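You operate a simulated robot arm through the tools that you are given. There is no shell and no other tool. Be economical: measure what you need, move in short steps, check, and stop when the job is done.

Carry out the task below with a simulated robot arm. There is one attempt and no reset: what you move stays moved.

TASK
Put things in order on the top of the pine table. At the end: the brown screw box with a green label stands where the beige square post stood; the green tube from the top of the pine table stands where the brown screw box with a green label stood; the green tape roll from the top of the pine table stands on top of the blue labelled board (marked "LONG"); the clear jar stands where the green tape roll stood; the beige square post stands where the clear jar stood; whatever was shut is shut again. Leave all else as you found it, and nothing knocked over.
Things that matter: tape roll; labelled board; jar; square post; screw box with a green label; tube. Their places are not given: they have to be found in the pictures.

It is judged by the outcome, as a careful person would: the job done as asked, and still so three seconds after it is handed in. It fails if anything else is knocked over, pushed out of place, dropped, spilled or broken.

THE ROBOT
A 7-joint arm with a two-finger parallel gripper, fixed in place. Base frame: the origin is at the foot of the arm, x ahead of it, y to its left, z up; the work surface is at about z = 0. Lengths are in m, angles in degrees, forces in N, time in s.
With the tool pointing down near the work surface it reaches from about 0.22 to 0.58 m from the base axis. Its first joint turns from -66.0 to 66.0 degrees. Payload 2.5 kg.
Tool frame: the origin (TCP) lies between the finger pads and is the grasp point; the fingertips stand 0.023 m ahead of it; z points along the fingers, y is the line along which they close. The gripper opens to 0.094 m. The fingers are 0.038 m wide and 0.01 m thick; the gripper's body (0.054 by 0.096 m) begins 0.039 m behind the TCP.
Orientation is told as [roll, pitch, yaw] about the base's x, y, z axes, in that order, counted from this pose: with the fingers straight down and closing along the base's y, the tool's x points along the base's -x, its y along +y and its z along -z.

THE INTERFACE
- The arm moves only by the tool servo_tool. Its argument "targets" is a list of rows, each a list of 7 numbers: the shift along the tool's x, y, z in m, then the turn, a rotation vector about the tool's x, y, z in degrees, then the finger opening in m, from 0 to 0.094. In form: [[tx, ty, tz, rx, ry, rz, claw], ...]. A call has 1 to 12 rows; each row is the pose to reach, as a shift and turn from the pose commanded when the call began, along the tool's axes at that moment. A row lasts 0.2 s, in which the tool goes at most 0.05 m and 8.6 degrees; a call with a longer step from one row to the next is refused whole, and so is a gripper value outside its range. A pose out of reach is approached as far as the arm can. The call stops where the force on the tool passes 40 N (or 10 N more than at its start, if that is more) or the arm is blocked; 0.2 s more then pass. The fingers move at their own pace (about 0.108 m/s each) and stop on an object; they squeeze with about 27 N. The grip force told is the motor's: it shows also when the fingers shut on nothing. Time passes only in rows, and 0.2 s behind the last, so rows that repeat a pose let the fingers close. It gives the time, the measured TCP pose, the force on the tool (base axes), the opening and the grip force at its end, in the units of the frame above (readings bear some noise).
- Cameras (640 x 400 px; columns grow to the right, rows downward): "scene" is fixed at [0.1202, -0.4062, 0.5402]; the picture's right is [0.82, -0.57, 0.00], its down [-0.34, -0.50, -0.79] and it looks along [0.45, 0.65, -0.61] (base axes); focal length 351 px, centre (320, 200). "wrist" rides on the gripper at [-0.039, 0, -0.044] in the tool frame; the picture's right is [0.00, -1.00, 0.00], its down [0.97, 0.00, -0.24] and it looks along [0.24, 0.00, 0.97] (tool axes); focal length 218 px, centre (320, 200).
- get_image(camera): a new picture of that camera. No time passes.
- measure_at(camera, pixels): there is no depth. For up to 12 entries [column, row, z] of the newest picture of that camera ("zoom" is the newest enlarged one), the place [x, y] in the base frame at which the ray of that pixel passes the height z, good to about 0.002 m. No time passes.
- close_up(camera, box): a new picture of the part [left, top, right, bottom] of that camera's present view, enlarged. No time passes.
- sign_off(): hands the job in; it is judged then, once.

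Work in short steps. Measure before you move; look again where a grasp or a placing could have gone wrong, and mend it. You have 80 turns and 54 pictures in all, the two below and enlarged ones among them. Open the gripper and draw the arm clear of the work before you hand the job in, unless the task says otherwise; then end with one line.

The tools are called by a JSON object that holds its "api" and its "payload". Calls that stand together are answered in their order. servo_tool: Moves the arm, as the interface text tells. Its arguments: {"type":"object","properties":{"targets":{"type":"array"}},"required":["targets"]} The other tools are called the same way: get_image (camera) takes a picture; measure_at (camera, pixels) gives the place at which the rays of pixels pass given heights; close_up (camera, box) takes an enlarged picture of a part of a camera's view; sign_off () hands the job in.

At the start:

```text
t: 0.0
ee_pos: [0.3427, -0.0344, 0.2929]
tcp_rot: [0.0, 0.0, 0.0]
force: [-0.6, -0.7, 0.3]
grip_width: 0.094
grasp_force: 0.1
```

scene: 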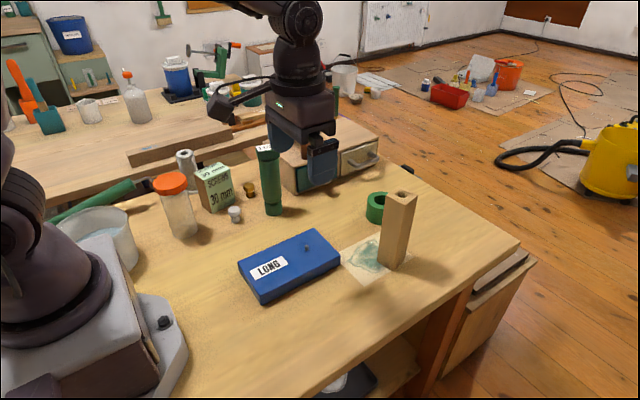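
wrist: 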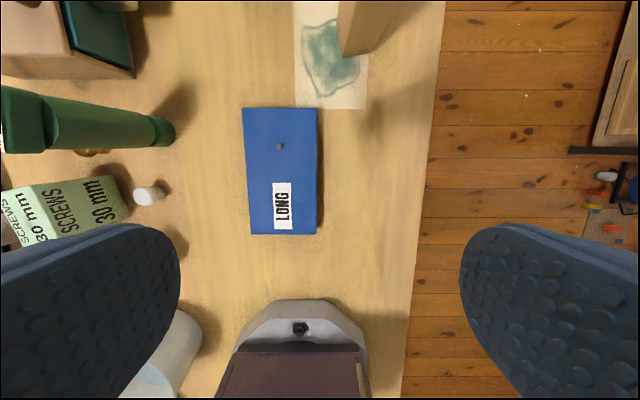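

The scene shows the jar (orange lid, ~175,205), the screw box (213,187), the tube (268,180), the tape roll (377,207), the post (397,230) and the board (290,265). I'll enlarge the work area to find the bases.

{"api": "close_up", "payload": {"camera": "scene", "box": [140, 130, 300, 250]}}

{"api": "close_up", "payload": {"camera": "scene", "box": [230, 130, 430, 310]}}

```text
3.33 times, centred on (220, 190) of scene
```

zoom: 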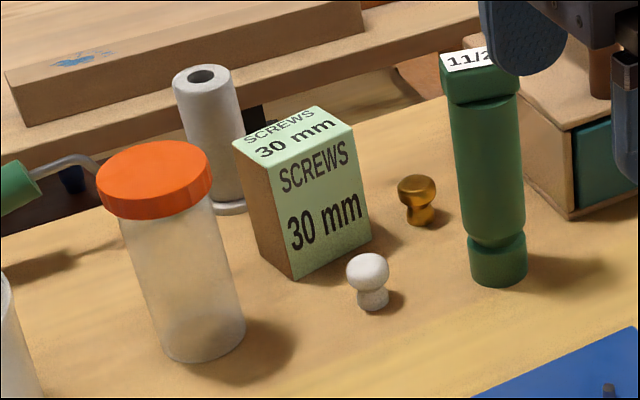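

```text
2.22 times, centred on (330, 220) of scene
```

zoom: 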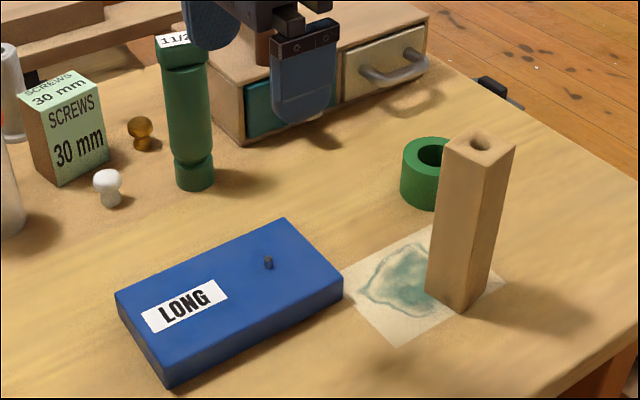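

I'll measure base points in the second enlargement: post corners and top, tape, tube, box, board corners.

{"api": "measure_at", "payload": {"camera": "zoom", "pixels": [[427, 290, 0], [465, 313, 0], [489, 283, 0], [480, 143, 0.14], [480, 143, 0.16], [400, 197, 0], [436, 211, 0], [433, 155, 0.035], [197, 192, 0], [175, 183, 0], [214, 180, 0]]}}

{"api": "measure_at", "payload": {"camera": "zoom", "pixels": [[60, 185, 0], [110, 162, 0], [38, 166, 0], [170, 388, 0], [343, 300, 0], [117, 293, 0.03], [285, 218, 0.03], [343, 280, 0.03], [168, 362, 0.03], [268, 268, 0.03]]}}

```text
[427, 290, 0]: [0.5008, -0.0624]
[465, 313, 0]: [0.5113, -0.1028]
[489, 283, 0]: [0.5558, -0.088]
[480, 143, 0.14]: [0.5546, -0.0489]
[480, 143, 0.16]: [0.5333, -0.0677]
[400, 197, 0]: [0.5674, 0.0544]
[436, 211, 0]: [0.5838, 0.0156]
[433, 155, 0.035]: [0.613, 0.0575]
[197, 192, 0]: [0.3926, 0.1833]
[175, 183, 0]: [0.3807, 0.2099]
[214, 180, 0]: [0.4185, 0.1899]
```

```text
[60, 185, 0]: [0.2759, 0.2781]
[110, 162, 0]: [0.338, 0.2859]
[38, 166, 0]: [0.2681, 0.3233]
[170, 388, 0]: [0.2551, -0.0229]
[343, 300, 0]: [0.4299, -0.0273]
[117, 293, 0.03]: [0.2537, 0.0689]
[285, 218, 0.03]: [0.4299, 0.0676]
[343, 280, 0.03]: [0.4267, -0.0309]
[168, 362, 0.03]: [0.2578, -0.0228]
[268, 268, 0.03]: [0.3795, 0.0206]
```

Post centre ≈(0.528,-0.075), board top spans x 0.255–0.428, y -0.03–0.068, and the box is at ≈(0.303,0.304). I'll move over the far side to get an overhead view of the tape and post.

{"api": "servo_tool", "payload": {"targets": [[-0.04, 0.015, 0, 0, 0, 0, 0.094], [-0.08, 0.03, 0, 0, 0, 0, 0.094], [-0.12, 0.045, 0, 0, 0, 0, 0.094], [-0.13, 0.06, 0, 0, 0, 0, 0.094], [-0.13, 0.06, 0, 0, 0, 0, 0.094]]}}

{"api": "get_image", "payload": {"camera": "wrist"}}

```text
t: 1.2
ee_pos: [0.4714, 0.0243, 0.2927]
tcp_rot: [0.0, 0.0, 0.0]
force: [0.9, -0.7, 0.5]
grip_width: 0.0942
grasp_force: 0.0
```

```text
49 pictures are left
```

wrist: 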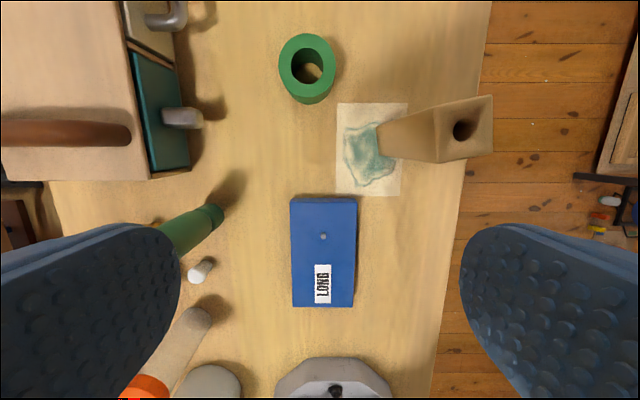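

Tape ring top spans cols 279–336, rows 34–93. Measuring tape, post and board details.

{"api": "measure_at", "payload": {"camera": "wrist", "pixels": [[279, 65, 0.04], [336, 65, 0.04], [307, 34, 0.04], [307, 93, 0.04], [310, 104, 0], [290, 66, 0.04], [323, 66, 0.04], [377, 121, 0], [381, 158, 0], [463, 131, 0.16], [323, 236, 0.035], [358, 199, 0.03]]}}

{"api": "close_up", "payload": {"camera": "wrist", "box": [240, 10, 500, 200]}}

```text
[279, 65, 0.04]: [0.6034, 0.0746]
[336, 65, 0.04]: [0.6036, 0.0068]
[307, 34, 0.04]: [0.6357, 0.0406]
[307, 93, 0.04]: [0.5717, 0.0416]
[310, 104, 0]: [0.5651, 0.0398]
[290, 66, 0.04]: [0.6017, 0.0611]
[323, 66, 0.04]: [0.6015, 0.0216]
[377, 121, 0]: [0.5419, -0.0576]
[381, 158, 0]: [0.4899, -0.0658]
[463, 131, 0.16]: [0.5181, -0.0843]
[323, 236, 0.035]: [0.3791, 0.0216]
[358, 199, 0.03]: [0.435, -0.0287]
```

```text
2.11 times, centred on (370, 105) of wrist
```

zoom: 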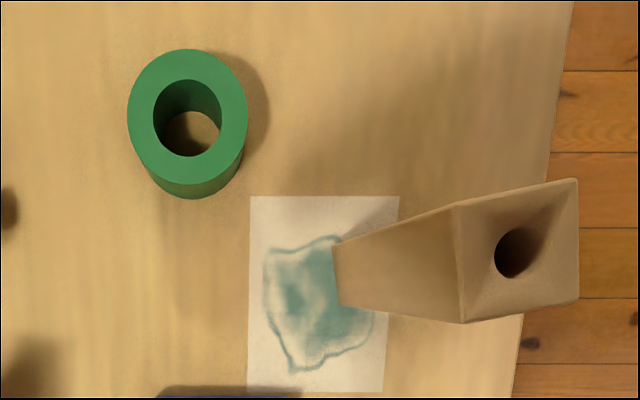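

Tape centre ≈(0.602,0.041), diameter ≈0.066, at the edge of reach. I'll approach above it with the fingers leaned outward about 20°.

{"api": "servo_tool", "payload": {"targets": [[-0.03, 0.005, 0.02, 0, -7, 0, 0.094], [-0.06, 0.01, 0.04, 0, -14, 0, 0.094], [-0.09, 0.015, 0.07, 0, -20, 0, 0.094], [-0.11, 0.0155, 0.11, 0, -20, 0, 0.094], [-0.12, 0.0155, 0.15, 0, -20, 0, 0.094], [-0.127, 0.0155, 0.18, 0, -20, 0, 0.094], [-0.127, 0.0155, 0.18, 0, -20, 0, 0.094]]}}

{"api": "get_image", "payload": {"camera": "wrist"}}

{"api": "get_image", "payload": {"camera": "scene"}}

```text
t: 2.8
ee_pos: [0.5985, 0.0404, 0.1114]
tcp_rot: [0.0, -20.0, 0.0]
force: [0.2, 0.2, 0.1]
grip_width: 0.0938
grasp_force: 0.0
```

```text
47 pictures are left
```

wrist: 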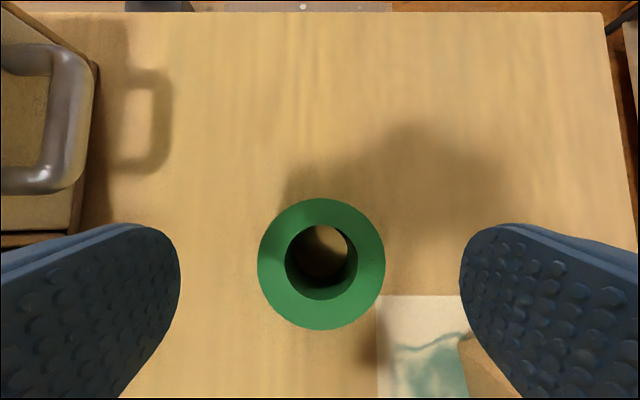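

```text
46 pictures are left
```

scene: 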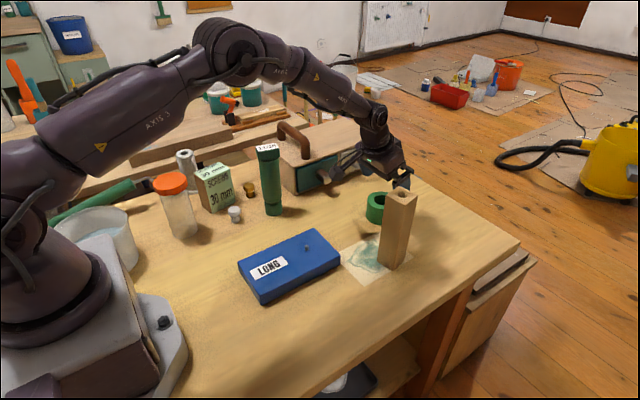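

Aligned; the handle of the drawer chest is at left. I'll measure the tape and the handle clearance.

{"api": "measure_at", "payload": {"camera": "wrist", "pixels": [[257, 262, 0.045], [386, 262, 0.045], [321, 198, 0.045], [321, 330, 0.045], [320, 265, 0], [92, 110, 0.06], [80, 180, 0.06], [465, 340, 0.1]]}}

```text
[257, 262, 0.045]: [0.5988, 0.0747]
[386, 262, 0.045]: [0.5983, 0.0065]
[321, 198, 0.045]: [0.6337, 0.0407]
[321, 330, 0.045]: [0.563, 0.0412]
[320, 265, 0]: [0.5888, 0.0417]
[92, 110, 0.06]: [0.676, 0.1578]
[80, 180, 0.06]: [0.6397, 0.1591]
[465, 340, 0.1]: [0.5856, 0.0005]
```

Tape centre (0.599,0.041) is right under the TCP and the handle is clear. Descending to z≈0.033 and closing.

{"api": "servo_tool", "payload": {"targets": [[0.0092, 0, 0.0254, 0, 0, 0, 0.094], [0.0184, 0, 0.0507, 0, 0, 0, 0.094], [0.0274, 0, 0.0752, 0, 0, 0, 0.094], [0.0274, 0, 0.0752, 0, 0, 0, 0.094], [0.0274, 0, 0.0752, 0, 0, 0, 0.05], [0.0274, 0, 0.0752, 0, 0, 0, 0.05], [0.0274, 0, 0.0752, 0, 0, 0, 0.05]]}}

```text
t: 4.4
ee_pos: [0.5984, 0.0401, 0.0323]
tcp_rot: [0.1, -20.1, 0.0]
force: [-0.3, -0.7, 0.2]
grip_width: 0.0678
grasp_force: 26.8
```

Grip holds at 0.068 m. Lifting and carrying to above the board's peg (0.379,0.021), so the ring's hole goes around it.

{"api": "servo_tool", "payload": {"targets": [[-0.0086, 0, -0.0235, 0, 0, 0, 0.05], [-0.0257, 0, -0.0705, 0, 0, 0, 0.05], [-0.0342, 0, -0.094, 0, 0, 0, 0.05], [0.007, -0.004, -0.109, 0, 0, 0, 0.05], [0.0482, -0.008, -0.124, 0, 0, 0, 0.05], [0.0894, -0.012, -0.139, 0, 0, 0, 0.05], [0.1306, -0.016, -0.154, 0, 0, 0, 0.05], [0.1717, -0.02, -0.1689, 0, 0, 0, 0.05], [0.1717, -0.02, -0.1689, 0, 0, 0, 0.05]]}}

{"api": "close_up", "payload": {"camera": "scene", "box": [200, 120, 420, 310]}}

{"api": "get_image", "payload": {"camera": "wrist"}}

```text
t: 6.4
ee_pos: [0.3787, 0.0222, 0.1298]
tcp_rot: [0.2, -20.0, -0.1]
force: [-0.6, -0.5, -0.8]
grip_width: 0.0674
grasp_force: 27.4
```

```text
2.11 times, centred on (310, 215) of scene
```

zoom: 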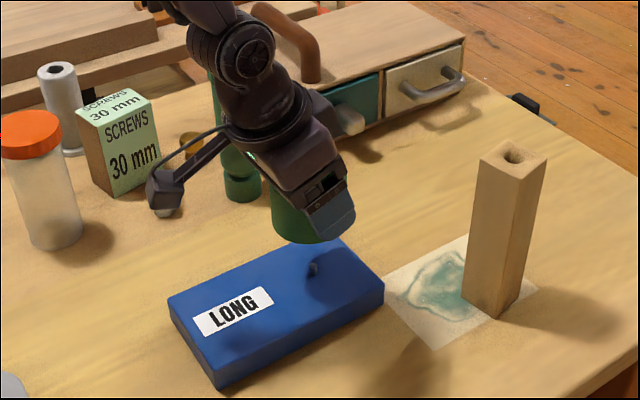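

```text
44 pictures are left
```

wrist: 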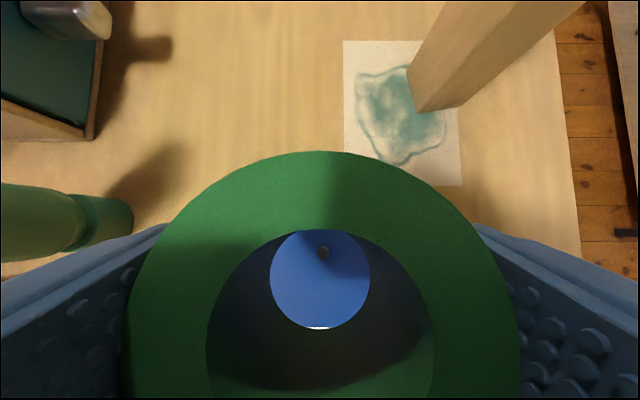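

{"api": "measure_at", "payload": {"camera": "wrist", "pixels": [[323, 250, 0.035]]}}

{"api": "servo_tool", "payload": {"targets": [[0.0103, 0, 0.0282, 0, 0, 0, 0.05], [0.0178, 0, 0.0489, 0, 0, 0, 0.05], [0.0215, 0, 0.0592, 0, 0, 0, 0.05], [0.0215, 0, 0.0592, 0, 0, 0, 0.05]]}}

{"api": "close_up", "payload": {"camera": "scene", "box": [220, 170, 380, 310]}}

```text
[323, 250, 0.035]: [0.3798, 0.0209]
```

```text
t: 7.4
ee_pos: [0.3793, 0.0211, 0.0676]
tcp_rot: [0.0, -19.9, 0.0]
force: [0.7, 0.9, -1.5]
grip_width: 0.0675
grasp_force: 27.3
```

```text
2.86 times, centred on (300, 240) of scene
```

zoom: 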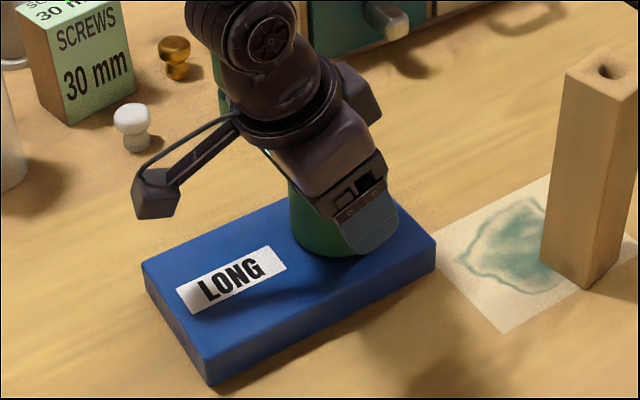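

Bottom is ~5 mm above the board. I creep down in 1 mm steps to feel contact.

{"api": "servo_tool", "payload": {"targets": [[0.0007, 0, 0.0019, 0, 0, 0, 0.05], [0.001, 0, 0.0028, 0, 0, 0, 0.05], [0.0014, 0, 0.0038, 0, 0, 0, 0.05], [0.0017, 0, 0.0047, 0, 0, 0, 0.05]]}}

```text
t: 8.4
ee_pos: [0.3794, 0.0213, 0.0635]
tcp_rot: [0.0, -20.0, -0.1]
force: [0.6, 0.8, -0.8]
grip_width: 0.0677
grasp_force: 26.8
```

{"api": "servo_tool", "payload": {"targets": [[0.0003, 0, 0.0009, 0, 0, 0, 0.05], [0.0007, 0, 0.0019, 0, 0, 0, 0.05], [0.0007, 0, 0.0019, 0, 0, 0, 0.05]]}}

```text
t: 9.2
ee_pos: [0.3806, 0.0219, 0.063]
tcp_rot: [0.0, -20.1, 0.0]
force: [-4.6, 1.9, 12.0]
grip_width: 0.0676
grasp_force: 26.4
```

Contact at 12 N. Releasing and lifting straight up.

{"api": "servo_tool", "payload": {"targets": [[-0.0003, 0, -0.001, 0, 0, 0, 0.094], [-0.0003, 0, -0.001, 0, 0, 0, 0.094], [-0.0103, 0, -0.0282, 0, 0, 0, 0.094], [-0.0239, 0, -0.0658, 0, 0, 0, 0.094], [-0.041, 0, -0.1128, 0, 0, 0, 0.094], [-0.0581, 0, -0.1598, 0, 0, 0, 0.094], [-0.0684, 0, -0.188, 0, 0, 0, 0.094]]}}

{"api": "get_image", "payload": {"camera": "wrist"}}

{"api": "get_image", "payload": {"camera": "scene"}}

```text
t: 10.8
ee_pos: [0.3785, 0.0231, 0.2636]
tcp_rot: [0.0, -19.9, 0.0]
force: [-0.2, 0.0, -1.3]
grip_width: 0.0941
grasp_force: 0.0
```

```text
42 pictures are left
```

wrist: 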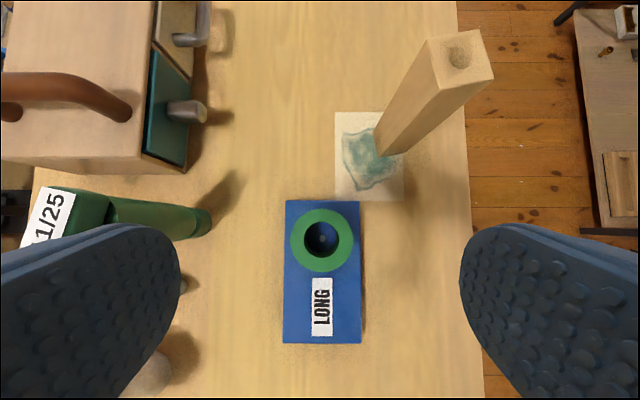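

```text
41 pictures are left
```

scene: 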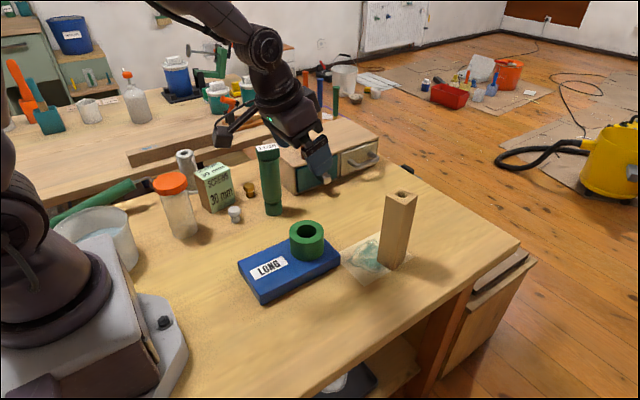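

Tape is seated around the peg on the board. Now locating the jar: base about (184,238), left (173,234), right (197,230); lid rim about (172,184).

{"api": "measure_at", "payload": {"camera": "scene", "pixels": [[173, 235, 0], [184, 238.5, 0], [197.5, 231, 0], [172, 181, 0.12], [172, 181, 0.14], [236, 222, 0], [100, 270, 0], [137, 268, 0], [190, 190, 0]]}}

```text
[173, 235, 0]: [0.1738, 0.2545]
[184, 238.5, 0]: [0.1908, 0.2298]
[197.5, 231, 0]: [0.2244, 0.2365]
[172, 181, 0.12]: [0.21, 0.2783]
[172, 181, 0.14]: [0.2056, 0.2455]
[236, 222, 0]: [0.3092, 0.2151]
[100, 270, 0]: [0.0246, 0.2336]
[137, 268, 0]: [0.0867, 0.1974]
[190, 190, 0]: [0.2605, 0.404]
```

Jar ≈(0.205,0.252), ~0.135 tall. I'll swing over it with 51° yaw, keeping the tilt, and look with the wrist camera.

{"api": "servo_tool", "payload": {"targets": [[0.0256, 0.0303, -0.0093, -2.49, 0, -6.84, 0.094], [0.0513, 0.0606, -0.0187, -4.97, 0, -13.69, 0.094], [0.0769, 0.0909, -0.028, -7.46, 0, -20.53, 0.094], [0.1026, 0.1211, -0.0373, -9.94, 0, -27.37, 0.094], [0.1282, 0.1514, -0.0466, -12.43, 0, -34.21, 0.094], [0.1539, 0.1817, -0.056, -14.91, 0, -41.06, 0.094], [0.1795, 0.212, -0.0653, -17.4, 0, -47.9, 0.094], [0.1795, 0.212, -0.0653, -17.4, 0, -47.9, 0.094]]}}

{"api": "get_image", "payload": {"camera": "wrist"}}

```text
t: 12.6
ee_pos: [0.1899, 0.2331, 0.2624]
tcp_rot: [0.1, -20.0, 51.1]
force: [1.1, -0.3, 0.1]
grip_width: 0.0939
grasp_force: 0.1
```

```text
40 pictures are left
```

wrist: 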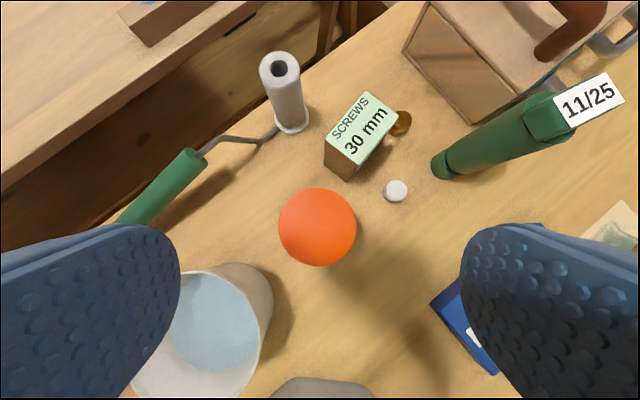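

{"api": "measure_at", "payload": {"camera": "wrist", "pixels": [[278, 227, 0.13], [357, 227, 0.13], [318, 187, 0.13], [318, 266, 0.13], [362, 92, 0.08], [397, 107, 0.08], [361, 165, 0.08], [325, 140, 0.08], [272, 300, 0.07], [240, 265, 0.07], [347, 181, 0], [325, 165, 0]]}}

{"api": "close_up", "payload": {"camera": "wrist", "box": [220, 60, 480, 280]}}

```text
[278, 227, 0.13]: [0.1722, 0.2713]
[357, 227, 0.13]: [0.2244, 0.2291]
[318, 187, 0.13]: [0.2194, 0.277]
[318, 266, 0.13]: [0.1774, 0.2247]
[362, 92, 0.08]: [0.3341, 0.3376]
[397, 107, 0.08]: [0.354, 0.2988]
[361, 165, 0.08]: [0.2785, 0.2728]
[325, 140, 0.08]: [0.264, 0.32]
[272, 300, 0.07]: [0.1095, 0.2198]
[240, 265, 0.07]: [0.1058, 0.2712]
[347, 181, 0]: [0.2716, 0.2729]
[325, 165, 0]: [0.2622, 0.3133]
```

```text
1.82 times, centred on (350, 170) of wrist
```

zoom: 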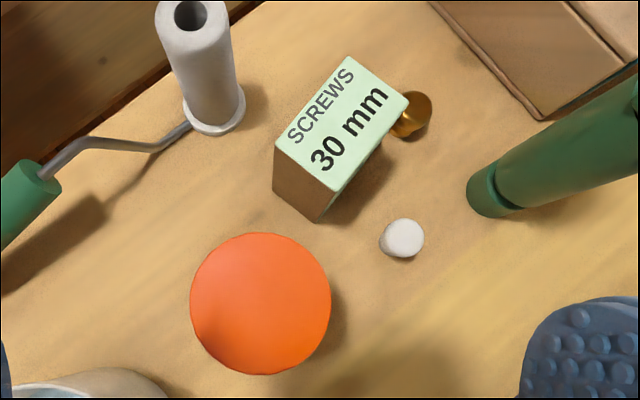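

Lid centre ≈(0.1985,0.2505), diameter ≈0.067, bowl clear. Descending to grip the lid at z≈0.115.

{"api": "servo_tool", "payload": {"targets": [[-0.018, 0.0039, 0.0066, 0, 0, 0, 0.094], [-0.003, 0.0039, 0.0476, 0, 0, 0, 0.094], [0.0085, 0.0039, 0.08, 0, 0, 0, 0.094], [0.0162, 0.0039, 0.1006, 0, 0, 0, 0.094], [0.025, 0.0039, 0.125, 0, 0, 0, 0.094], [0.0322, 0.0039, 0.1448, 0, 0, 0, 0.094], [0.0322, 0.0039, 0.1448, 0, 0, 0, 0.094]]}}

{"api": "close_up", "payload": {"camera": "scene", "box": [100, 100, 300, 260]}}

{"api": "get_image", "payload": {"camera": "wrist"}}

```text
t: 14.2
ee_pos: [0.199, 0.2504, 0.1157]
tcp_rot: [0.1, -19.9, 51.0]
force: [0.9, 0.4, -0.3]
grip_width: 0.0943
grasp_force: 0.0
```

```text
2.50 times, centred on (200, 180) of scene
```

zoom: 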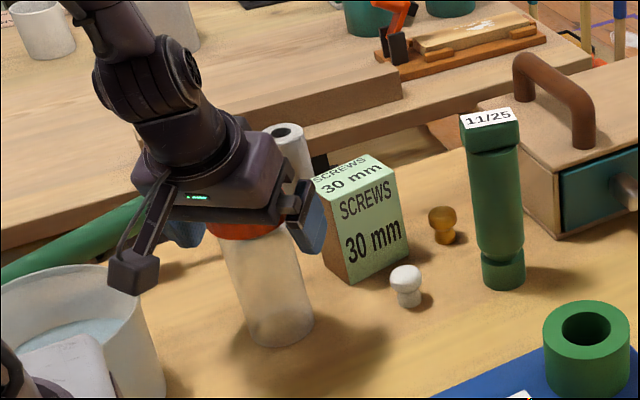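

```text
37 pictures are left
```

wrist: 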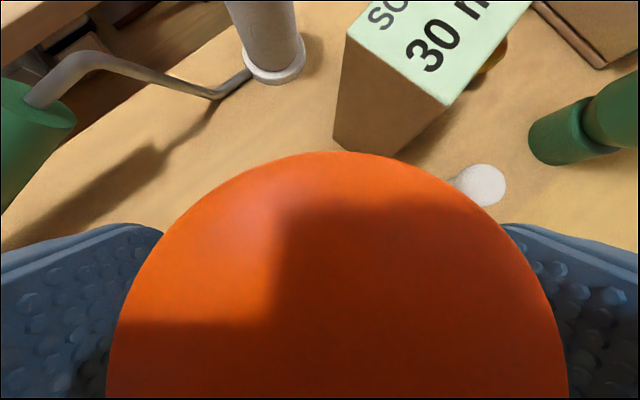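

The lid sits between the pads. Closing, then lifting a little.

{"api": "servo_tool", "payload": {"targets": [[0, 0, 0, 0, 0, 0, 0.05], [0, 0, 0, 0, 0, 0, 0.05], [0, 0, 0, 0, 0, 0, 0.05], [-0.0103, 0, -0.0282, 0, 0, 0, 0.05], [-0.0239, 0, -0.0658, 0, 0, 0, 0.05], [-0.041, 0, -0.1128, 0, 0, 0, 0.05], [-0.0445, 0, -0.1222, 0, 0, 0, 0.05], [-0.0445, 0, -0.1222, 0, 0, 0, 0.05]]}}

{"api": "get_image", "payload": {"camera": "scene"}}

```text
t: 16.0
ee_pos: [0.1988, 0.2501, 0.2472]
tcp_rot: [-0.1, -20.0, 50.9]
force: [-0.5, -0.4, -1.6]
grip_width: 0.0604
grasp_force: 26.8
```

```text
36 pictures are left
```

scene: 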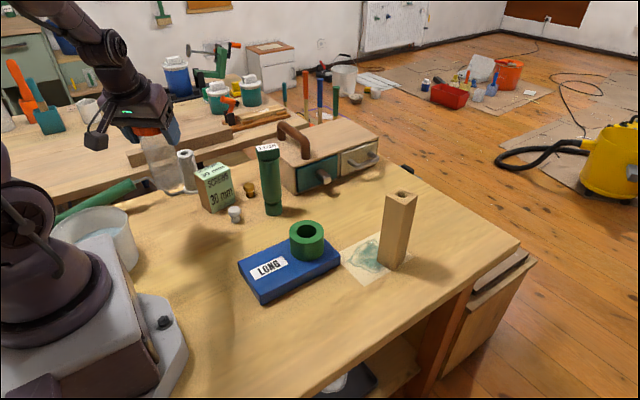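

Jar is held firmly. I'll carry it via (0.28,0.13) to (0.38,0.06), turning back to yaw 0, clear of tube and chest.

{"api": "servo_tool", "payload": {"targets": [[0.01, -0.0346, -0.0036, 2.49, 0, 6.84, 0.05], [0.02, -0.0692, -0.0073, 4.97, 0, 13.69, 0.05], [0.03, -0.1038, -0.0109, 7.46, 0, 20.53, 0.05], [0.0398, -0.1384, -0.0145, 9.94, 0, 27.37, 0.05], [0.0371, -0.179, -0.0135, 12.43, 0, 34.21, 0.05], [0.0345, -0.2195, -0.0126, 14.91, 0, 41.06, 0.05], [0.0318, -0.2601, -0.0116, 17.4, 0, 47.9, 0.05], [0.0318, -0.2601, -0.0116, 17.4, 0, 47.9, 0.05]]}}

```text
t: 17.8
ee_pos: [0.3784, 0.0629, 0.2449]
tcp_rot: [0.0, -19.9, 0.0]
force: [-0.4, 0.0, -2.1]
grip_width: 0.0607
grasp_force: 26.7
```

{"api": "servo_tool", "payload": {"targets": [[-0.0439, -0.005, 0.016, 0, 0, 0, 0.05], [-0.0877, -0.01, 0.0319, 0, 0, 0, 0.05], [-0.1316, -0.014, 0.0479, 0, 0, 0, 0.05], [-0.1466, -0.0167, 0.0853, 0, 0, 0, 0.05], [-0.1616, -0.0194, 0.1227, 0, 0, 0, 0.05], [-0.1766, -0.022, 0.16, 0, 0, 0, 0.05], [-0.1766, -0.022, 0.16, 0, 0, 0, 0.05]]}}

{"api": "close_up", "payload": {"camera": "scene", "box": [280, 110, 460, 290]}}

```text
t: 19.4
ee_pos: [0.5997, 0.0385, 0.1524]
tcp_rot: [0.0, -20.0, 0.0]
force: [-0.7, -0.6, -2.0]
grip_width: 0.0605
grasp_force: 27.4
```

```text
2.22 times, centred on (370, 200) of scene
```

zoom: 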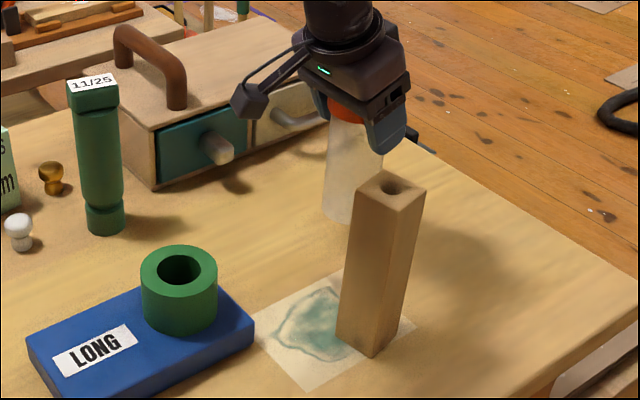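

Hanging above the spot with z bottom ≈0.037. Lowering, then creeping.

{"api": "servo_tool", "payload": {"targets": [[0.006, 0.002, 0.0165, 0, 0, 0, 0.05], [0.0109, 0.0025, 0.0301, 0, 0, 0, 0.05], [0.0116, 0.0025, 0.032, 0, 0, 0, 0.05], [0.012, 0.0025, 0.033, 0, 0, 0, 0.05], [0.0123, 0.0025, 0.0338, 0, 0, 0, 0.05], [0.0123, 0.0025, 0.0338, 0, 0, 0, 0.05]]}}

```text
t: 20.8
ee_pos: [0.5986, 0.0412, 0.1192]
tcp_rot: [0.0, -20.1, 0.0]
force: [-0.3, -0.5, -0.7]
grip_width: 0.0604
grasp_force: 26.8
```

{"api": "servo_tool", "payload": {"targets": [[0.0005, 0, 0.0014, 0, 0, 0, 0.05], [0.0009, 0, 0.0024, 0, 0, 0, 0.05], [0.0012, 0, 0.0033, 0, 0, 0, 0.05], [0.0012, 0, 0.0033, 0, 0, 0, 0.05]]}}

```text
t: 21.8
ee_pos: [0.5993, 0.0395, 0.1166]
tcp_rot: [0.0, -20.1, 0.0]
force: [-0.3, 0.0, -1.5]
grip_width: 0.0601
grasp_force: 27.1
```

{"api": "servo_tool", "payload": {"targets": [[0.0003, 0, 0.0009, 0, 0, 0, 0.05], [0.0006, 0, 0.0017, 0, 0, 0, 0.05], [0.0006, 0, 0.0017, 0, 0, 0, 0.05]]}}

```text
t: 22.6
ee_pos: [0.5985, 0.0401, 0.1147]
tcp_rot: [0.0, -20.1, 0.0]
force: [-0.7, -0.4, 2.5]
grip_width: 0.0602
grasp_force: 26.9
```

Just touching (2.5 N). Releasing and lifting straight up.

{"api": "servo_tool", "payload": {"targets": [[0.0001, 0, 0.0004, 0, 0, 0, 0.05], [0.0001, 0, 0.0004, 0, 0, 0, 0.094], [0.0001, 0, 0.0004, 0, 0, 0, 0.094], [-0.0086, 0, -0.0235, 0, 0, 0, 0.094], [-0.0222, 0, -0.0611, 0, 0, 0, 0.094], [-0.0376, 0, -0.1034, 0, 0, 0, 0.094], [-0.0445, 0, -0.1222, 0, 0, 0, 0.094]]}}

{"api": "get_image", "payload": {"camera": "scene"}}

{"api": "get_image", "payload": {"camera": "wrist"}}

```text
t: 24.2
ee_pos: [0.599, 0.0398, 0.245]
tcp_rot: [0.0, -20.0, -0.1]
force: [1.0, -0.6, 0.3]
grip_width: 0.0939
grasp_force: 0.1
```

```text
34 pictures are left
```

scene: 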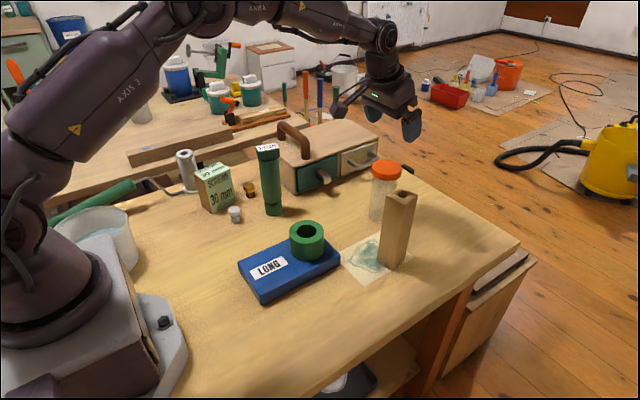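

```text
33 pictures are left
```

wrist: 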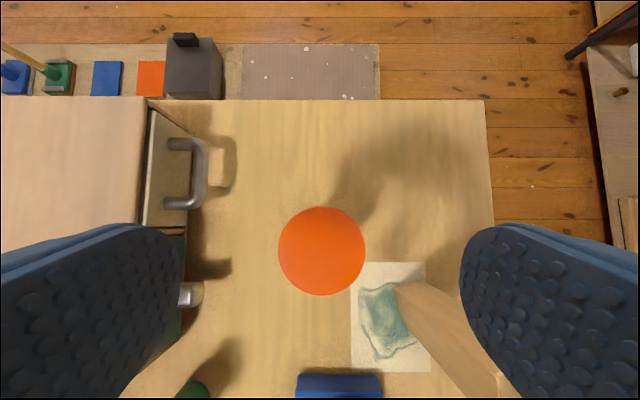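

Jar stands upright. Now untilting and moving to view the post from above.

{"api": "servo_tool", "payload": {"targets": [[0.0205, -0.023, -0.0192, 0, 4, 0, 0.094], [0.041, -0.046, -0.0383, 0, 8, 0, 0.094], [0.0615, -0.069, -0.0575, 0, 12, 0, 0.094], [0.082, -0.092, -0.0766, 0, 16, 0, 0.094], [0.1025, -0.115, -0.0958, 0, 20, 0, 0.094], [0.1025, -0.115, -0.0958, 0, 20, 0, 0.094]]}}

{"api": "get_image", "payload": {"camera": "wrist"}}

```text
t: 25.6
ee_pos: [0.471, -0.0759, 0.2984]
tcp_rot: [0.0, 0.1, 0.0]
force: [-0.4, 0.6, -0.2]
grip_width: 0.0942
grasp_force: 0.0
```

```text
32 pictures are left
```

wrist: 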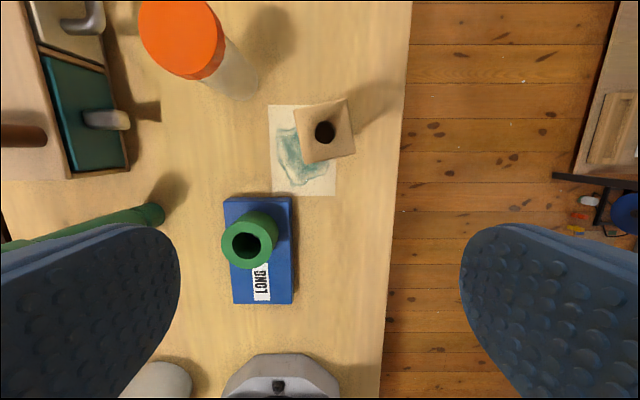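

Post top corners ≈(294,108),(344,98),(355,154),(305,164). Measuring at candidate heights.

{"api": "measure_at", "payload": {"camera": "wrist", "pixels": [[294, 108, 0.16], [344, 98, 0.16], [355, 154, 0.16], [305, 164, 0.16], [324.5, 131, 0.15], [324.5, 131, 0.16], [324.5, 131, 0.17]]}}

{"api": "close_up", "payload": {"camera": "scene", "box": [340, 150, 440, 290]}}

```text
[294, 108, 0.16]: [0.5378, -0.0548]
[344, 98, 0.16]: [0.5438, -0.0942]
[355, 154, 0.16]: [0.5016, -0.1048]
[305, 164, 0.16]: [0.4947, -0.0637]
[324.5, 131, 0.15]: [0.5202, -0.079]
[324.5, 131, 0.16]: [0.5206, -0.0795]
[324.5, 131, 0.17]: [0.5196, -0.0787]
```

```text
2.86 times, centred on (390, 220) of scene
```

zoom: 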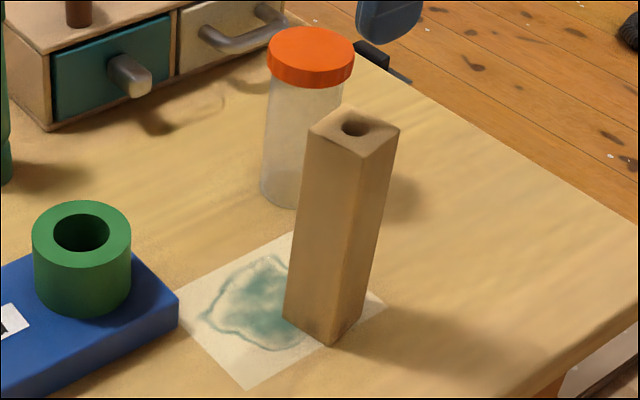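

{"api": "measure_at", "payload": {"camera": "zoom", "pixels": [[284, 319, 0], [332, 346, 0], [362, 312, 0], [308, 128, 0.16], [362, 158, 0.16], [400, 129, 0.16], [348, 106, 0.16], [354, 128, 0.15]]}}

```text
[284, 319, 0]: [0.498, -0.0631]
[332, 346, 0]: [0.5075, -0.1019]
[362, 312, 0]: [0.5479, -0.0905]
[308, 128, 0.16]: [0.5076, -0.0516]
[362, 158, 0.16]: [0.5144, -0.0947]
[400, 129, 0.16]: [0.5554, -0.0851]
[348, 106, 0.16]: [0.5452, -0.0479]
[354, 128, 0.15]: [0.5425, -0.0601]
```

Post: centre (0.521,-0.078), ~0.17 tall, turned ≈13°. Moving above it with yaw 13°, then checking.

{"api": "servo_tool", "payload": {"targets": [[-0.025, -0.001, 0.02, 0, 0, -6.5, 0.094], [-0.05, -0.002, 0.05, 0, 0, -13, 0.094], [-0.05, -0.002, 0.085, 0, 0, -13, 0.094], [-0.05, -0.002, 0.085, 0, 0, -13, 0.094]]}}

{"api": "get_image", "payload": {"camera": "wrist"}}

```text
t: 26.6
ee_pos: [0.5213, -0.0765, 0.2155]
tcp_rot: [0.0, 0.0, 13.0]
force: [0.6, 0.4, 0.2]
grip_width: 0.0939
grasp_force: 0.1
```

```text
30 pictures are left
```

wrist: 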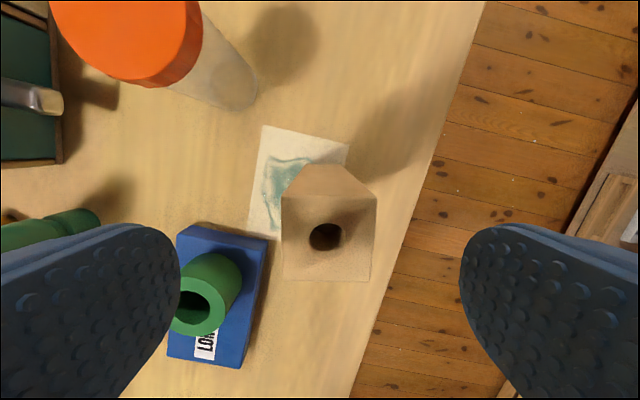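

{"api": "measure_at", "payload": {"camera": "wrist", "pixels": [[281, 197, 0.17], [377, 198, 0.17], [371, 283, 0.17], [283, 279, 0.17]]}}

```text
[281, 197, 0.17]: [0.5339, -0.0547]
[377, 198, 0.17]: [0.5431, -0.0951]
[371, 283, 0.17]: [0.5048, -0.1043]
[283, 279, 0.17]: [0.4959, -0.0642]
```

Centre (0.519,-0.080). Small correction, then descend to z≈0.142, close, and lift slightly.

{"api": "servo_tool", "payload": {"targets": [[0.002, -0.002, 0.03, 0, 0, 0, 0.094], [0.002, -0.002, 0.06, 0, 0, 0, 0.094], [0.002, -0.002, 0.0735, 0, 0, 0, 0.094], [0.002, -0.002, 0.0735, 0, 0, 0, 0.03], [0.002, -0.002, 0.0735, 0, 0, 0, 0.03], [0.002, -0.002, 0.0735, 0, 0, 0, 0.03], [0.002, -0.002, 0.0735, 0, 0, 0, 0.03]]}}

```text
t: 28.2
ee_pos: [0.519, -0.0777, 0.142]
tcp_rot: [0.0, 0.0, 13.0]
force: [-0.3, -0.5, -0.2]
grip_width: 0.0418
grasp_force: 27.2
```

Post gripped (0.042). Lifting 0.13 and carrying by way of (0.40,-0.02) and (0.26,0.10), clear of the tube.

{"api": "servo_tool", "payload": {"targets": [[0, 0, -0.02, 0, 0, 0, 0.03], [0, 0, -0.06, 0, 0, 0, 0.03], [0, 0, -0.1, 0, 0, 0, 0.03], [0, 0, -0.13, 0, 0, 0, 0.03], [0.0342, 0.0279, -0.13, 0, 0, 0, 0.03], [0.0685, 0.0559, -0.13, 0, 0, 0, 0.03], [0.1027, 0.0838, -0.13, 0, 0, 0, 0.03], [0.13, 0.1209, -0.13, 0, 0, 0, 0.03], [0.1574, 0.158, -0.13, 0, 0, 0, 0.03], [0.1847, 0.1951, -0.13, 0, 0, 0, 0.03], [0.2121, 0.2322, -0.13, 0, 0, 0, 0.03], [0.2121, 0.2322, -0.13, 0, 0, 0, 0.03]]}}

{"api": "get_image", "payload": {"camera": "scene"}}

```text
t: 30.8
ee_pos: [0.2586, 0.1026, 0.2725]
tcp_rot: [0.0, 0.0, 13.0]
force: [-0.3, 0.8, -1.0]
grip_width: 0.0417
grasp_force: 27.2
```

```text
29 pictures are left
```

scene: 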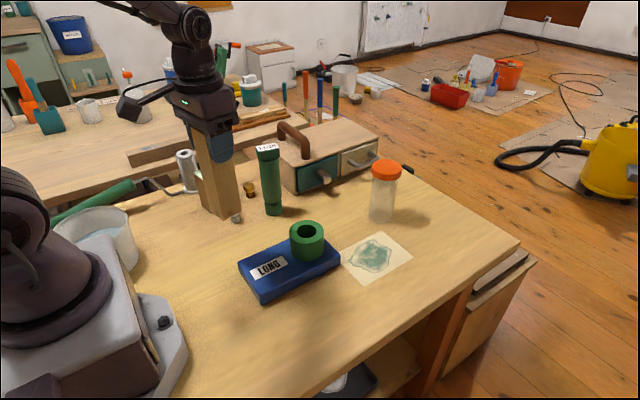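

{"api": "servo_tool", "payload": {"targets": [[0.0063, 0.0395, 0, 0, 0, 0, 0.03], [0.0125, 0.079, 0, 0, 0, 0, 0.03], [0.0188, 0.1186, 0, 0, 0, 0, 0.03], [0.025, 0.1581, 0, 0, 0, 0, 0.03], [0.025, 0.1581, 0.04, 0, 0, 0, 0.03], [0.025, 0.1581, 0.08, 0, 0, 0, 0.03], [0.025, 0.1581, 0.105, 0, 0, 0, 0.03], [0.025, 0.1581, 0.105, 0, 0, 0, 0.03]]}}

{"api": "close_up", "payload": {"camera": "scene", "box": [90, 110, 290, 260]}}

```text
t: 32.6
ee_pos: [0.2022, 0.2489, 0.164]
tcp_rot: [0.0, 0.0, 13.0]
force: [0.7, 1.1, -0.6]
grip_width: 0.042
grasp_force: 26.9
```

```text
2.67 times, centred on (190, 185) of scene
```

zoom: 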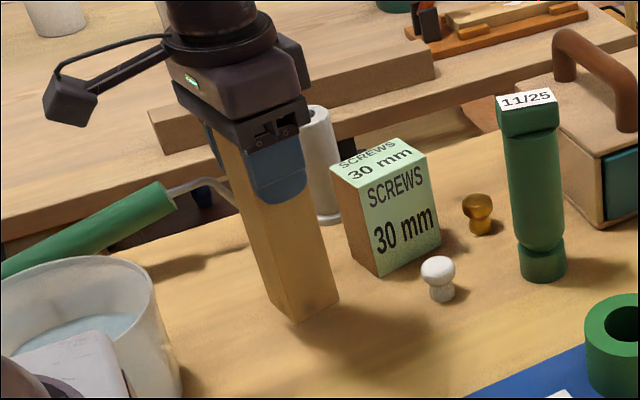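

Lowering with a small lateral correction, then creeping.

{"api": "servo_tool", "payload": {"targets": [[0.0015, 0.001, 0.012, 0, 0, 0, 0.03], [0.0015, 0.001, 0.02, 0, 0, 0, 0.03], [0.0015, 0.001, 0.0215, 0, 0, 0, 0.03], [0.0015, 0.001, 0.0225, 0, 0, 0, 0.03], [0.0015, 0.001, 0.0235, 0, 0, 0, 0.03], [0.0015, 0.001, 0.0235, 0, 0, 0, 0.03]]}}

```text
t: 34.0
ee_pos: [0.1986, 0.249, 0.1425]
tcp_rot: [0.0, -0.1, 13.0]
force: [0.5, -0.3, -1.8]
grip_width: 0.042
grasp_force: 27.0
```

{"api": "servo_tool", "payload": {"targets": [[0, 0, 0.001, 0, 0, 0, 0.03], [0, 0, 0.0018, 0, 0, 0, 0.03], [0, 0, 0.0018, 0, 0, 0, 0.03]]}}

```text
t: 34.8
ee_pos: [0.1993, 0.2487, 0.1418]
tcp_rot: [0.0, -0.1, 13.0]
force: [-2.8, -3.9, 20.6]
grip_width: 0.0418
grasp_force: 26.9
```

Firm contact (20 N). Backing off 1 mm, releasing, and rising.

{"api": "servo_tool", "payload": {"targets": [[0, 0, -0.001, 0, 0, 0, 0.03], [0, 0, -0.001, 0, 0, 0, 0.06], [0, 0, -0.001, 0, 0, 0, 0.094], [0, 0, -0.03, 0, 0, 0, 0.094], [0, 0, -0.07, 0, 0, 0, 0.094], [0, 0, -0.11, 0, 0, 0, 0.094], [0, 0, -0.15, 0, 0, 0, 0.094], [0, 0, -0.15, 0, 0, 0, 0.094]]}}

{"api": "get_image", "payload": {"camera": "scene"}}

{"api": "get_image", "payload": {"camera": "wrist"}}

```text
t: 36.6
ee_pos: [0.199, 0.2467, 0.2909]
tcp_rot: [0.0, -0.1, 12.9]
force: [-0.7, 0.5, -0.4]
grip_width: 0.0942
grasp_force: 0.2
```

```text
27 pictures are left
```

scene: 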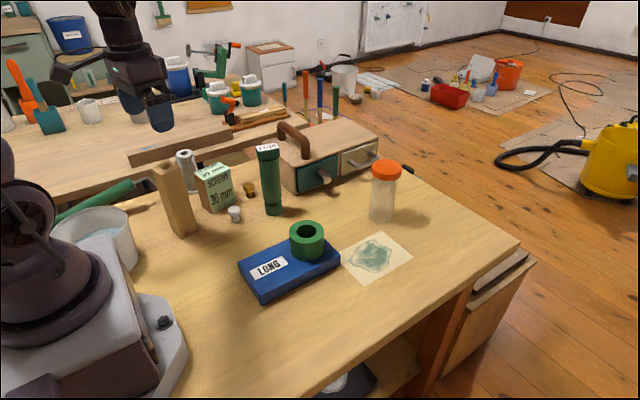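

```text
26 pictures are left
```

wrist: 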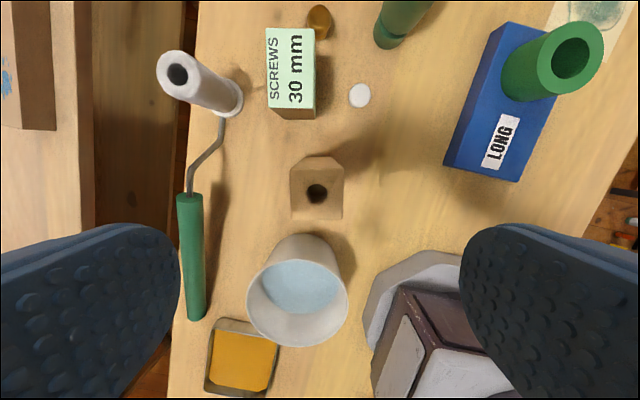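

Post stands. Measuring its centre and the screw box top (267–315, rows 28–109).

{"api": "measure_at", "payload": {"camera": "wrist", "pixels": [[317, 194, 0.17], [266, 29, 0.08], [314, 28, 0.08], [316, 109, 0.08], [269, 108, 0.08], [318, 9, 0.02], [359, 95, 0.02], [300, 120, 0]]}}

{"api": "close_up", "payload": {"camera": "wrist", "box": [220, 0, 400, 130]}}

{"api": "close_up", "payload": {"camera": "scene", "box": [150, 130, 300, 250]}}

```text
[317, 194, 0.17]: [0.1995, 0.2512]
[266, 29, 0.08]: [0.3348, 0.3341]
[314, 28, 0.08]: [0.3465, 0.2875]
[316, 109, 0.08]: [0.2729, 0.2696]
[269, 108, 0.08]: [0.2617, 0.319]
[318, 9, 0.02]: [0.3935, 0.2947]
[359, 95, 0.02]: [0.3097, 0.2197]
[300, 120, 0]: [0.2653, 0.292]
```

```text
3.08 times, centred on (310, 65) of wrist
```

zoom: 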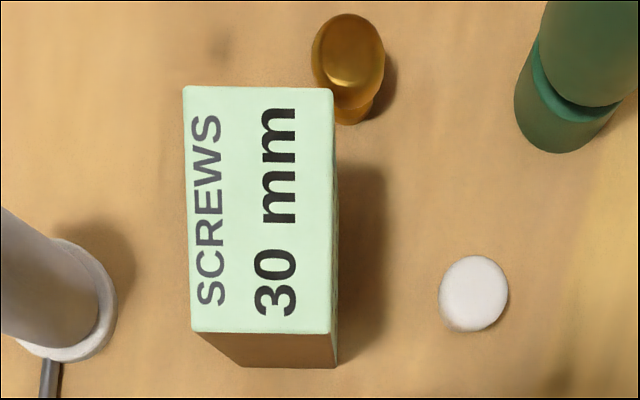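

```text
3.33 times, centred on (225, 190) of scene
```

zoom: 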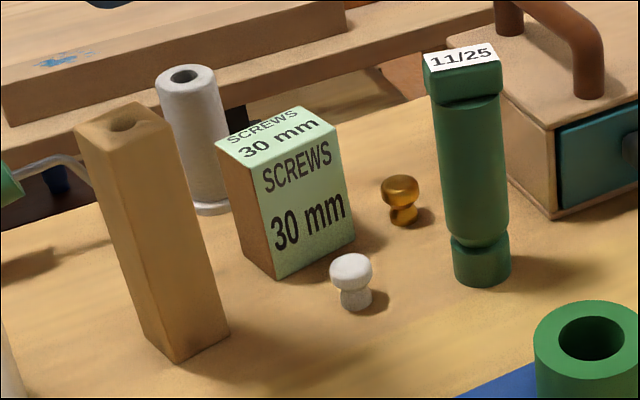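

{"api": "measure_at", "payload": {"camera": "zoom", "pixels": [[276, 278, 0], [355, 241, 0], [241, 244, 0], [217, 142, 0.08], [263, 158, 0.08], [339, 124, 0.08], [294, 108, 0.08], [278, 133, 0.085], [403, 222, 0], [356, 308, 0], [210, 214, 0]]}}

```text
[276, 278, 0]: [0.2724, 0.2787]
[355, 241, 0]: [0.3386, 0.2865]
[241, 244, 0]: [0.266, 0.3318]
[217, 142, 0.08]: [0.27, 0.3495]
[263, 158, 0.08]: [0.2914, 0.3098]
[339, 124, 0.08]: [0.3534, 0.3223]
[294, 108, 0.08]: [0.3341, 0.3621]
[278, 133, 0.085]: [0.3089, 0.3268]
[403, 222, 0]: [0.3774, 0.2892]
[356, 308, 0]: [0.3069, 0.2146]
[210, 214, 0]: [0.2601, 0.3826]
```

Heights disagree a little (box maybe ~0.10 tall), so I'll look from directly above it.

{"api": "servo_tool", "payload": {"targets": [[-0.0374, 0.0095, 0, 0, 0, 0, 0.094], [-0.0748, 0.019, 0.01, 0, 0, 0, 0.094], [-0.1122, 0.0284, 0.03, 0, 0, 0, 0.094], [-0.1122, 0.0284, 0.04, 0, 0, 0, 0.094], [-0.1122, 0.0284, 0.04, 0, 0, 0, 0.094]]}}

{"api": "get_image", "payload": {"camera": "wrist"}}

{"api": "get_image", "payload": {"camera": "scene"}}

```text
t: 37.8
ee_pos: [0.3007, 0.3011, 0.2518]
tcp_rot: [-0.1, 0.0, 13.1]
force: [-0.4, 0.3, -0.4]
grip_width: 0.0941
grasp_force: 0.2
```

```text
23 pictures are left
```

wrist: 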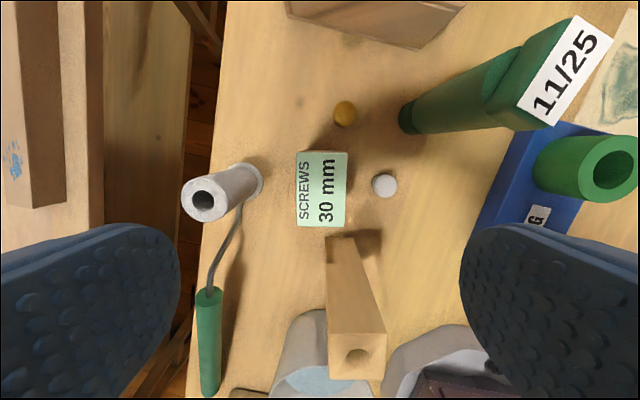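

```text
22 pictures are left
```

scene: 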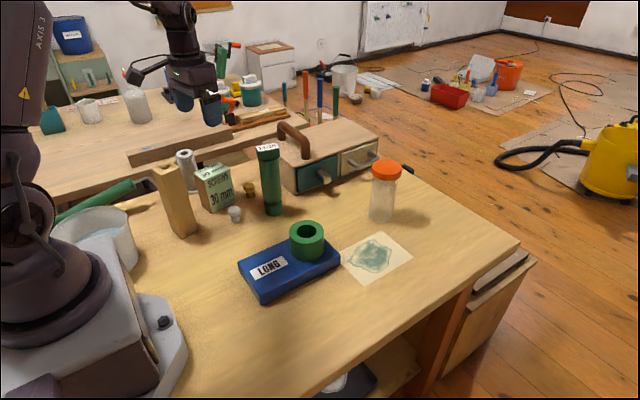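

{"api": "measure_at", "payload": {"camera": "wrist", "pixels": [[297, 151, 0.09], [347, 153, 0.09], [345, 227, 0.09], [296, 226, 0.09], [321, 189, 0.1], [321, 189, 0.08], [345, 113, 0.025], [384, 185, 0.025], [262, 180, 0], [355, 356, 0.17], [408, 118, 0]]}}

```text
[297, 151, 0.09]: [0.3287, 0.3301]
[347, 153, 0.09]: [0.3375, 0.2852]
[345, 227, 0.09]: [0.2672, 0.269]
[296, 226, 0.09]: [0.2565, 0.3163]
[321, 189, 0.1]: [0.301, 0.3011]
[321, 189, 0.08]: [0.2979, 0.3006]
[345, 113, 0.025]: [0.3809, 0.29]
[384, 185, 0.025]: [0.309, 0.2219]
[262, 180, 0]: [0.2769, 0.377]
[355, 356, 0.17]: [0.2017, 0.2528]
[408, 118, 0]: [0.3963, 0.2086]
```

Box centre ≈(0.2995,0.3005), 0.072×0.046, aligned with yaw 13°. Descending with fingers at 0.08 to z≈0.068 and closing.

{"api": "servo_tool", "payload": {"targets": [[0.001, 0, 0.04, 0, 0, 0, 0.08], [0.001, 0, 0.085, 0, 0, 0, 0.08], [0.001, 0, 0.125, 0, 0, 0, 0.08], [0.001, 0, 0.16, 0, 0, 0, 0.08], [0.001, 0, 0.184, 0, 0, 0, 0.08], [0.001, 0, 0.184, 0, 0, 0, 0.08]]}}

{"api": "close_up", "payload": {"camera": "scene", "box": [120, 80, 300, 250]}}

```text
t: 39.2
ee_pos: [0.3019, 0.3025, 0.0675]
tcp_rot: [0.0, 0.0, 13.0]
force: [0.2, -0.1, -0.2]
grip_width: 0.0802
grasp_force: 0.1
```

```text
2.35 times, centred on (210, 165) of scene
```

zoom: 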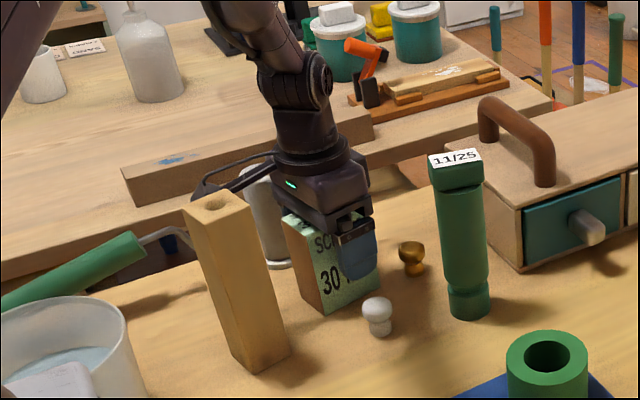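

Clear all round. Closing and lifting 0.19, which clears everything.

{"api": "servo_tool", "payload": {"targets": [[0, 0, 0, 0, 0, 0, 0.035], [0, 0, 0, 0, 0, 0, 0.035], [0, 0, 0, 0, 0, 0, 0.035], [0, 0, -0.02, 0, 0, 0, 0.035], [0, 0, -0.065, 0, 0, 0, 0.035], [0, 0, -0.11, 0, 0, 0, 0.035], [0, 0, -0.155, 0, 0, 0, 0.035], [0, 0, -0.19, 0, 0, 0, 0.035], [0, 0, -0.19, 0, 0, 0, 0.035]]}}

{"api": "get_image", "payload": {"camera": "scene"}}

```text
t: 41.2
ee_pos: [0.2998, 0.3019, 0.258]
tcp_rot: [0.0, 0.0, 12.9]
force: [-0.2, -1.0, -3.1]
grip_width: 0.0459
grasp_force: 27.5
```

```text
20 pictures are left
```

scene: 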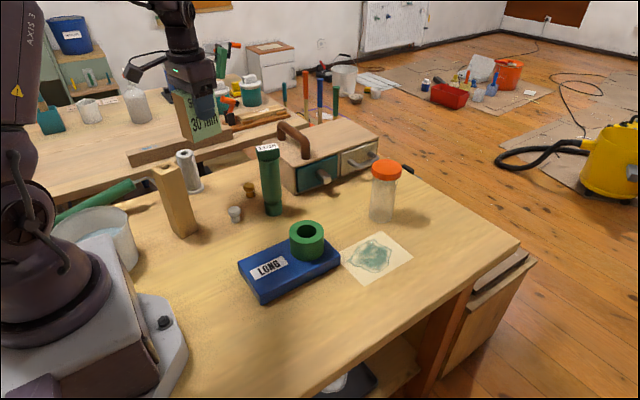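

Box held. Carrying via (0.30,0.05) to above the post's old place (0.520,-0.079).

{"api": "servo_tool", "payload": {"targets": [[0.0094, -0.0406, 0, 0, 0, 0, 0.035], [0.0188, -0.0812, 0, 0, 0, 0, 0.035], [0.0282, -0.1218, 0, 0, 0, 0, 0.035], [0.0375, -0.1623, 0, 0, 0, 0, 0.035], [0.0469, -0.2029, 0, 0, 0, 0, 0.035], [0.0563, -0.2435, 0, 0, 0, 0, 0.035], [0.0255, -0.2729, 0, 0, 0, 0, 0.035], [-0.0054, -0.3022, 0, 0, 0, 0, 0.035], [-0.0363, -0.3316, 0, 0, 0, 0, 0.035], [-0.0671, -0.3609, 0, 0, 0, 0, 0.035], [-0.098, -0.3903, 0, 0, 0, 0, 0.035], [-0.1288, -0.4196, 0, 0, 0, 0, 0.035]]}}

```text
t: 43.8
ee_pos: [0.5206, -0.0796, 0.2557]
tcp_rot: [0.1, 0.1, 13.0]
force: [0.8, 0.4, -1.3]
grip_width: 0.0459
grasp_force: 26.9
```

On position. Descending to just above the table.

{"api": "servo_tool", "payload": {"targets": [[-0.0005, 0, 0.045, 0, 0, 0, 0.035], [-0.0005, 0, 0.09, 0, 0, 0, 0.035], [-0.0005, 0, 0.135, 0, 0, 0, 0.035], [-0.0005, 0, 0.17, 0, 0, 0, 0.035], [-0.0005, 0, 0.183, 0, 0, 0, 0.035], [-0.0005, 0, 0.185, 0, 0, 0, 0.035], [-0.0005, 0, 0.186, 0, 0, 0, 0.035], [-0.0005, 0, 0.187, 0, 0, 0, 0.035], [-0.0005, 0, 0.187, 0, 0, 0, 0.035]]}}

```text
t: 45.8
ee_pos: [0.5201, -0.0787, 0.0685]
tcp_rot: [0.0, 0.0, 12.9]
force: [0.7, -0.7, -1.8]
grip_width: 0.0459
grasp_force: 26.4
```

{"api": "servo_tool", "payload": {"targets": [[0, 0, 0.001, 0, 0, 0, 0.035], [0, 0, 0.002, 0, 0, 0, 0.035], [0, 0, 0.0025, 0, 0, 0, 0.035]]}}

```text
t: 46.6
ee_pos: [0.5196, -0.0785, 0.067]
tcp_rot: [0.1, 0.1, 13.0]
force: [-0.2, -0.2, -2.3]
grip_width: 0.0459
grasp_force: 27.0
```

{"api": "servo_tool", "payload": {"targets": [[0, 0, 0.001, 0, 0, 0, 0.035], [0, 0, 0.0018, 0, 0, 0, 0.035], [0, 0, 0.0018, 0, 0, 0, 0.035]]}}

```text
t: 47.4
ee_pos: [0.5203, -0.0781, 0.067]
tcp_rot: [0.0, 0.0, 12.9]
force: [-7.3, -2.0, 17.7]
grip_width: 0.0458
grasp_force: 27.3
```

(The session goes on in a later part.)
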